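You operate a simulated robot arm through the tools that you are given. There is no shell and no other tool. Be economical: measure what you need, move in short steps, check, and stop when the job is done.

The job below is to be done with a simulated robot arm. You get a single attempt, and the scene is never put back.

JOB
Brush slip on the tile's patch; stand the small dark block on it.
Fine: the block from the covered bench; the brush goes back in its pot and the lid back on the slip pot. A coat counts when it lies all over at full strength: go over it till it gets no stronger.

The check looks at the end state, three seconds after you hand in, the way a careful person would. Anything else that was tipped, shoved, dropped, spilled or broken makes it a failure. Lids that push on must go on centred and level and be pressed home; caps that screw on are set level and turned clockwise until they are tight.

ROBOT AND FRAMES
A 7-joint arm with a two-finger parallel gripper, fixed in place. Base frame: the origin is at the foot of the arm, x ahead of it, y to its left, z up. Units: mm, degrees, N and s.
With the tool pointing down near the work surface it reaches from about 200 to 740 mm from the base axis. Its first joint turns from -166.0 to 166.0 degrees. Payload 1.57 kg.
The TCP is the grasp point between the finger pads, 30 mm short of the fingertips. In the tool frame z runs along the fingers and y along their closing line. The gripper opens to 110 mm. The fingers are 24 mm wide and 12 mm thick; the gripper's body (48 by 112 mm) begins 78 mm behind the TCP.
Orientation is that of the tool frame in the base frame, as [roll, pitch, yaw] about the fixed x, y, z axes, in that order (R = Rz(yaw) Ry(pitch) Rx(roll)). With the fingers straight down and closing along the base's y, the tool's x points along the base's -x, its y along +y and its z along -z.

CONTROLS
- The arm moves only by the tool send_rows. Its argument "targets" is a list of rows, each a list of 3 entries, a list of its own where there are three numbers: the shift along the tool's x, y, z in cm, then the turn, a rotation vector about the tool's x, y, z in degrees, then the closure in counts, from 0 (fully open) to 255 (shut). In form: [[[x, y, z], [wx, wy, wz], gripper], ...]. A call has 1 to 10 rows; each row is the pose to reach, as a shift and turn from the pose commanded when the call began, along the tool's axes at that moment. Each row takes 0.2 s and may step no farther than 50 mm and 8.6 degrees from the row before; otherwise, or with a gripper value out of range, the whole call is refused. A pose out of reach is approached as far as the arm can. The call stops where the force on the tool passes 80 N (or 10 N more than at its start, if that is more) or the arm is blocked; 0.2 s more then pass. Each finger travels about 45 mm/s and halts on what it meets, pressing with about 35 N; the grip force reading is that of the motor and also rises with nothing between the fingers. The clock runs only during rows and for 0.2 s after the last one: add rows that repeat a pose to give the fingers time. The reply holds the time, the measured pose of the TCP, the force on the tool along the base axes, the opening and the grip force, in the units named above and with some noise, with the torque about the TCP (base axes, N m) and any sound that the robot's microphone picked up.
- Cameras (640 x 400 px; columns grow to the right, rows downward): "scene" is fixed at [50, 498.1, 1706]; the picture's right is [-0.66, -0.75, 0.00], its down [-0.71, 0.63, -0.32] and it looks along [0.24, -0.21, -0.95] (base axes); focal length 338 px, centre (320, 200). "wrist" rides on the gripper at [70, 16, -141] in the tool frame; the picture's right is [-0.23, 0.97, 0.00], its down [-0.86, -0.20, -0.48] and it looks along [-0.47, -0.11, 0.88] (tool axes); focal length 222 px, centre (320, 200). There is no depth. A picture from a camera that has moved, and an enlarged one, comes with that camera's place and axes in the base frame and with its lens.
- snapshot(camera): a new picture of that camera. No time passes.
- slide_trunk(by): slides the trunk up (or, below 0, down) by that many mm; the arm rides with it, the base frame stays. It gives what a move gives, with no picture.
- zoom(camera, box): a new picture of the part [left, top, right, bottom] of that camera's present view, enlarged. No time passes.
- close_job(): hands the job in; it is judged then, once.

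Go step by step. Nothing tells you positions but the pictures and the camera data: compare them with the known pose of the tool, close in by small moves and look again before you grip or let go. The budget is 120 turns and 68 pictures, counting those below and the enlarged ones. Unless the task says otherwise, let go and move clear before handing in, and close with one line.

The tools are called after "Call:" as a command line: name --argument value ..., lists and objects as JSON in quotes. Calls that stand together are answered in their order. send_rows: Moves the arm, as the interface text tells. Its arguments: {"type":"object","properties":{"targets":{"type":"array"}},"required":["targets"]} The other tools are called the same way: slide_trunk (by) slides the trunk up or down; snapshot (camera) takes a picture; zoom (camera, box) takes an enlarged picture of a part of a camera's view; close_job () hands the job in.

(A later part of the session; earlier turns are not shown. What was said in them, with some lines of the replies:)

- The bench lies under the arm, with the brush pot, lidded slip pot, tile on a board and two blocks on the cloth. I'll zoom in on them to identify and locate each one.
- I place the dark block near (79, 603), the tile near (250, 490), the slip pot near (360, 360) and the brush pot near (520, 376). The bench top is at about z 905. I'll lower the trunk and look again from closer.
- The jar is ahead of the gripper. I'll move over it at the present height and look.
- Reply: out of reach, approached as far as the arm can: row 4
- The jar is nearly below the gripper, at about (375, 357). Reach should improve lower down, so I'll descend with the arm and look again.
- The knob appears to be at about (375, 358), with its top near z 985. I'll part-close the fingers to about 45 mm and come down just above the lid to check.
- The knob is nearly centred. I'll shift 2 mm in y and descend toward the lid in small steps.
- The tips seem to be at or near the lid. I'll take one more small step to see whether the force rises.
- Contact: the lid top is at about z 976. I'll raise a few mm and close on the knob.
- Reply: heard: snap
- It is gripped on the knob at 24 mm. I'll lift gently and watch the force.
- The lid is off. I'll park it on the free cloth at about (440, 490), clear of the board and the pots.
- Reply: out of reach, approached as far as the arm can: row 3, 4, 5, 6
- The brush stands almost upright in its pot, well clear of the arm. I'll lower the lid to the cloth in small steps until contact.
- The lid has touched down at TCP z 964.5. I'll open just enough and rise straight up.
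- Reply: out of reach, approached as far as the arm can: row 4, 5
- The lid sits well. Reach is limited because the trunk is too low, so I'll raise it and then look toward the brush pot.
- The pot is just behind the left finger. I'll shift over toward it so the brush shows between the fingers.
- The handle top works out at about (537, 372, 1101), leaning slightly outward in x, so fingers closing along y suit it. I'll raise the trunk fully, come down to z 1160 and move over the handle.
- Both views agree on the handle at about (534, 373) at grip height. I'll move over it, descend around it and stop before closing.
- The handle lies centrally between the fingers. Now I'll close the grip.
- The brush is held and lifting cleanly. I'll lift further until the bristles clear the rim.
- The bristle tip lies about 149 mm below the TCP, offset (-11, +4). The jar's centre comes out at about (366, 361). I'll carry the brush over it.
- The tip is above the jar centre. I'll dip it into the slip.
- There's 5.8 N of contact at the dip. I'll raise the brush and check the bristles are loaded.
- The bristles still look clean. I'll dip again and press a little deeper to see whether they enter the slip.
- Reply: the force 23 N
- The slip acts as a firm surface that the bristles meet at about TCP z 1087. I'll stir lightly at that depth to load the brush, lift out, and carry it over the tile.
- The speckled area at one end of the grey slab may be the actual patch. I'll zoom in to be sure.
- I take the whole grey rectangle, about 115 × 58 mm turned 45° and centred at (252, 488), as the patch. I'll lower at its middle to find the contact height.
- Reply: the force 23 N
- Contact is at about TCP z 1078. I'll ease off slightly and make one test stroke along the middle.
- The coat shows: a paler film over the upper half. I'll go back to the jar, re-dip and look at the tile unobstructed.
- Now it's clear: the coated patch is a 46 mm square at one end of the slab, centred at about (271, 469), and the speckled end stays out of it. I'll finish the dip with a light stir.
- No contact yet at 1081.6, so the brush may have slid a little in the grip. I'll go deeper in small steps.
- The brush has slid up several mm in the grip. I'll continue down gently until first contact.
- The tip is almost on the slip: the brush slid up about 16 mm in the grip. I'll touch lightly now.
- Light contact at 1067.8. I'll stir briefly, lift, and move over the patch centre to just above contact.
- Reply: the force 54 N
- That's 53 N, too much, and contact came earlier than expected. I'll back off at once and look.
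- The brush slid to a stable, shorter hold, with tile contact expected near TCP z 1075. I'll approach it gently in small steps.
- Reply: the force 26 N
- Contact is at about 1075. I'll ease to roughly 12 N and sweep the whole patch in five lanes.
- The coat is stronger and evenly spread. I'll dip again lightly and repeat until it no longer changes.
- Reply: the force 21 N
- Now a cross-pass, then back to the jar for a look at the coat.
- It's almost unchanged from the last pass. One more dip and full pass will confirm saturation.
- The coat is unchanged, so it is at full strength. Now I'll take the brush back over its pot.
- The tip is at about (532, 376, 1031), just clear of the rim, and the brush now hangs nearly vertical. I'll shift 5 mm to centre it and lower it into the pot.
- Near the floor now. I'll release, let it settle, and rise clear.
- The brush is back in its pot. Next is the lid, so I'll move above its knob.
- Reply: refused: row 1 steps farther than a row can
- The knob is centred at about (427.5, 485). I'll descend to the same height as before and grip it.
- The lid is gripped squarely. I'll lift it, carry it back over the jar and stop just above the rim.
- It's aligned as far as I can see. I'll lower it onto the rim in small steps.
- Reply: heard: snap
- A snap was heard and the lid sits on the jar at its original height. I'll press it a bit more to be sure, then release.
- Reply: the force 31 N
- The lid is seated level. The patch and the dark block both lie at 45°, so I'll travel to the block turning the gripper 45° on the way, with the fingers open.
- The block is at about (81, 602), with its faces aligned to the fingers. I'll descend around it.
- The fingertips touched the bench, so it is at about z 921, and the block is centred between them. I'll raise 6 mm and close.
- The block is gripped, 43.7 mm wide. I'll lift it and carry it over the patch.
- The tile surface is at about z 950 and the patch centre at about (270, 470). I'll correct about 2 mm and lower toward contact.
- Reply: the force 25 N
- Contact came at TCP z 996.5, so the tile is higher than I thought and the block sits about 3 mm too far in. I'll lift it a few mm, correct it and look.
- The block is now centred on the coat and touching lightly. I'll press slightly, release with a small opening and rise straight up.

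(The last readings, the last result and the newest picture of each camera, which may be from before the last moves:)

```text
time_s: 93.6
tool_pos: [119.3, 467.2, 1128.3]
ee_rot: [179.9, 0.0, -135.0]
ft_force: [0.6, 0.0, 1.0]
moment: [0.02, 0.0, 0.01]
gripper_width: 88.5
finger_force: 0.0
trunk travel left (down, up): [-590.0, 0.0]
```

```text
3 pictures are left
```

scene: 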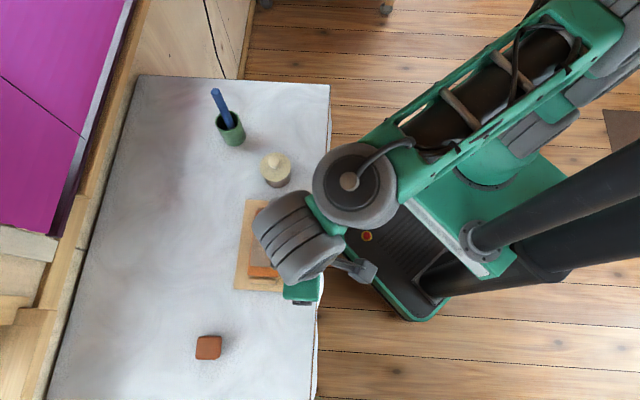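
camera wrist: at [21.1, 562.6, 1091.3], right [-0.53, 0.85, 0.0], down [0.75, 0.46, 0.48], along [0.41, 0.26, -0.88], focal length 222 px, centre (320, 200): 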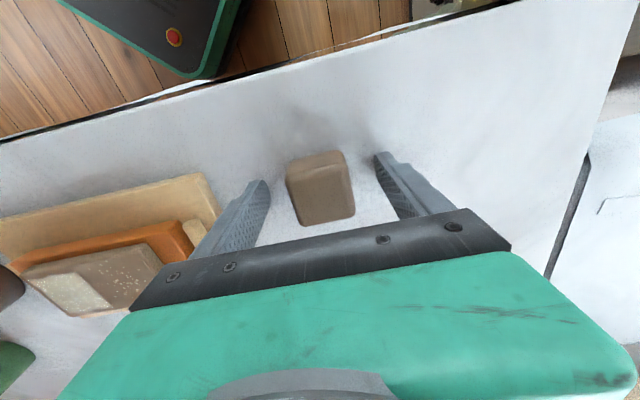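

The arm hides the block from the camera. I'll move further aside for a final check.

Call:
send_rows --targets '[[[2.4, -3.5, -1], [0, 0, 0], 50], [[4.8, -7, -2], [0, 0, 0], 50], [[7.2, -10.4, -3], [0, 0, 0], 50], [[9.7, -13.9, -4], [0, 0, 0], 50]]'

Call:
zoom --camera "scene" --box '[180, 80, 330, 290]'

```text
time_s: 94.6
tool_pos: [150.1, 299.3, 1169.1]
ee_rot: [179.9, 0.1, -135.1]
ft_force: [-0.4, -0.4, 0.9]
moment: [0.03, 0.0, -0.01]
gripper_width: 88.3
finger_force: 0.1
trunk travel left (down, up): [-590.0, 0.0]
```

```text
1.90 times, centred on (255, 185) of scene
camera zoom: at [50.0, 498.1, 1706.0], right [-0.66, -0.75, 0.0], down [-0.71, 0.63, -0.32], along [0.24, -0.21, -0.95], focal length 643 px, centre (444, 229)
```

zoom: 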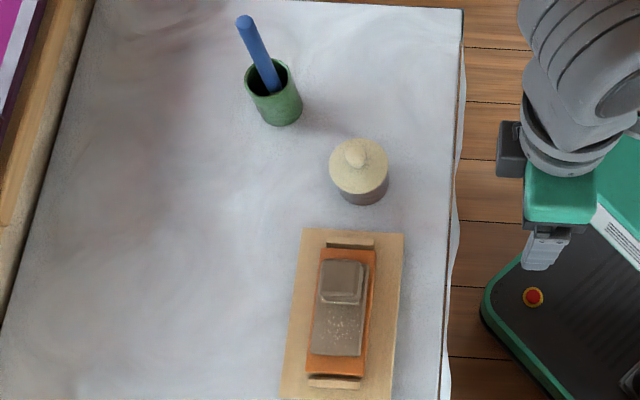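

Call:
zoom --camera "scene" --box '[235, 140, 305, 285]'

```text
2.76 times, centred on (270, 212) of scene
camera zoom: at [50.0, 498.1, 1706.0], right [-0.66, -0.75, 0.0], down [-0.71, 0.63, -0.32], along [0.24, -0.21, -0.95], focal length 931 px, centre (458, 166)
```

zoom: 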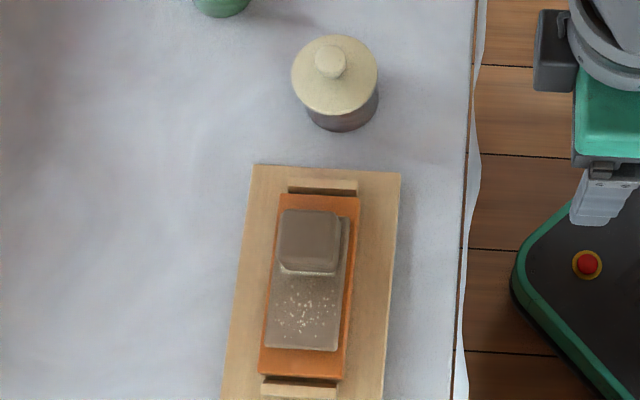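

The block stands upright on the coated patch, with only a thin rim of slip showing. The brush is in its pot, the lid is level on the slip pot and the arm is clear, so I'm handing in.

Call:
close_job

```text
The job is handed in.
```

The patch is coated with slip until it got no stronger, the small dark block stands on it, the brush is back in its pot and the lid is pressed home on the slip pot.
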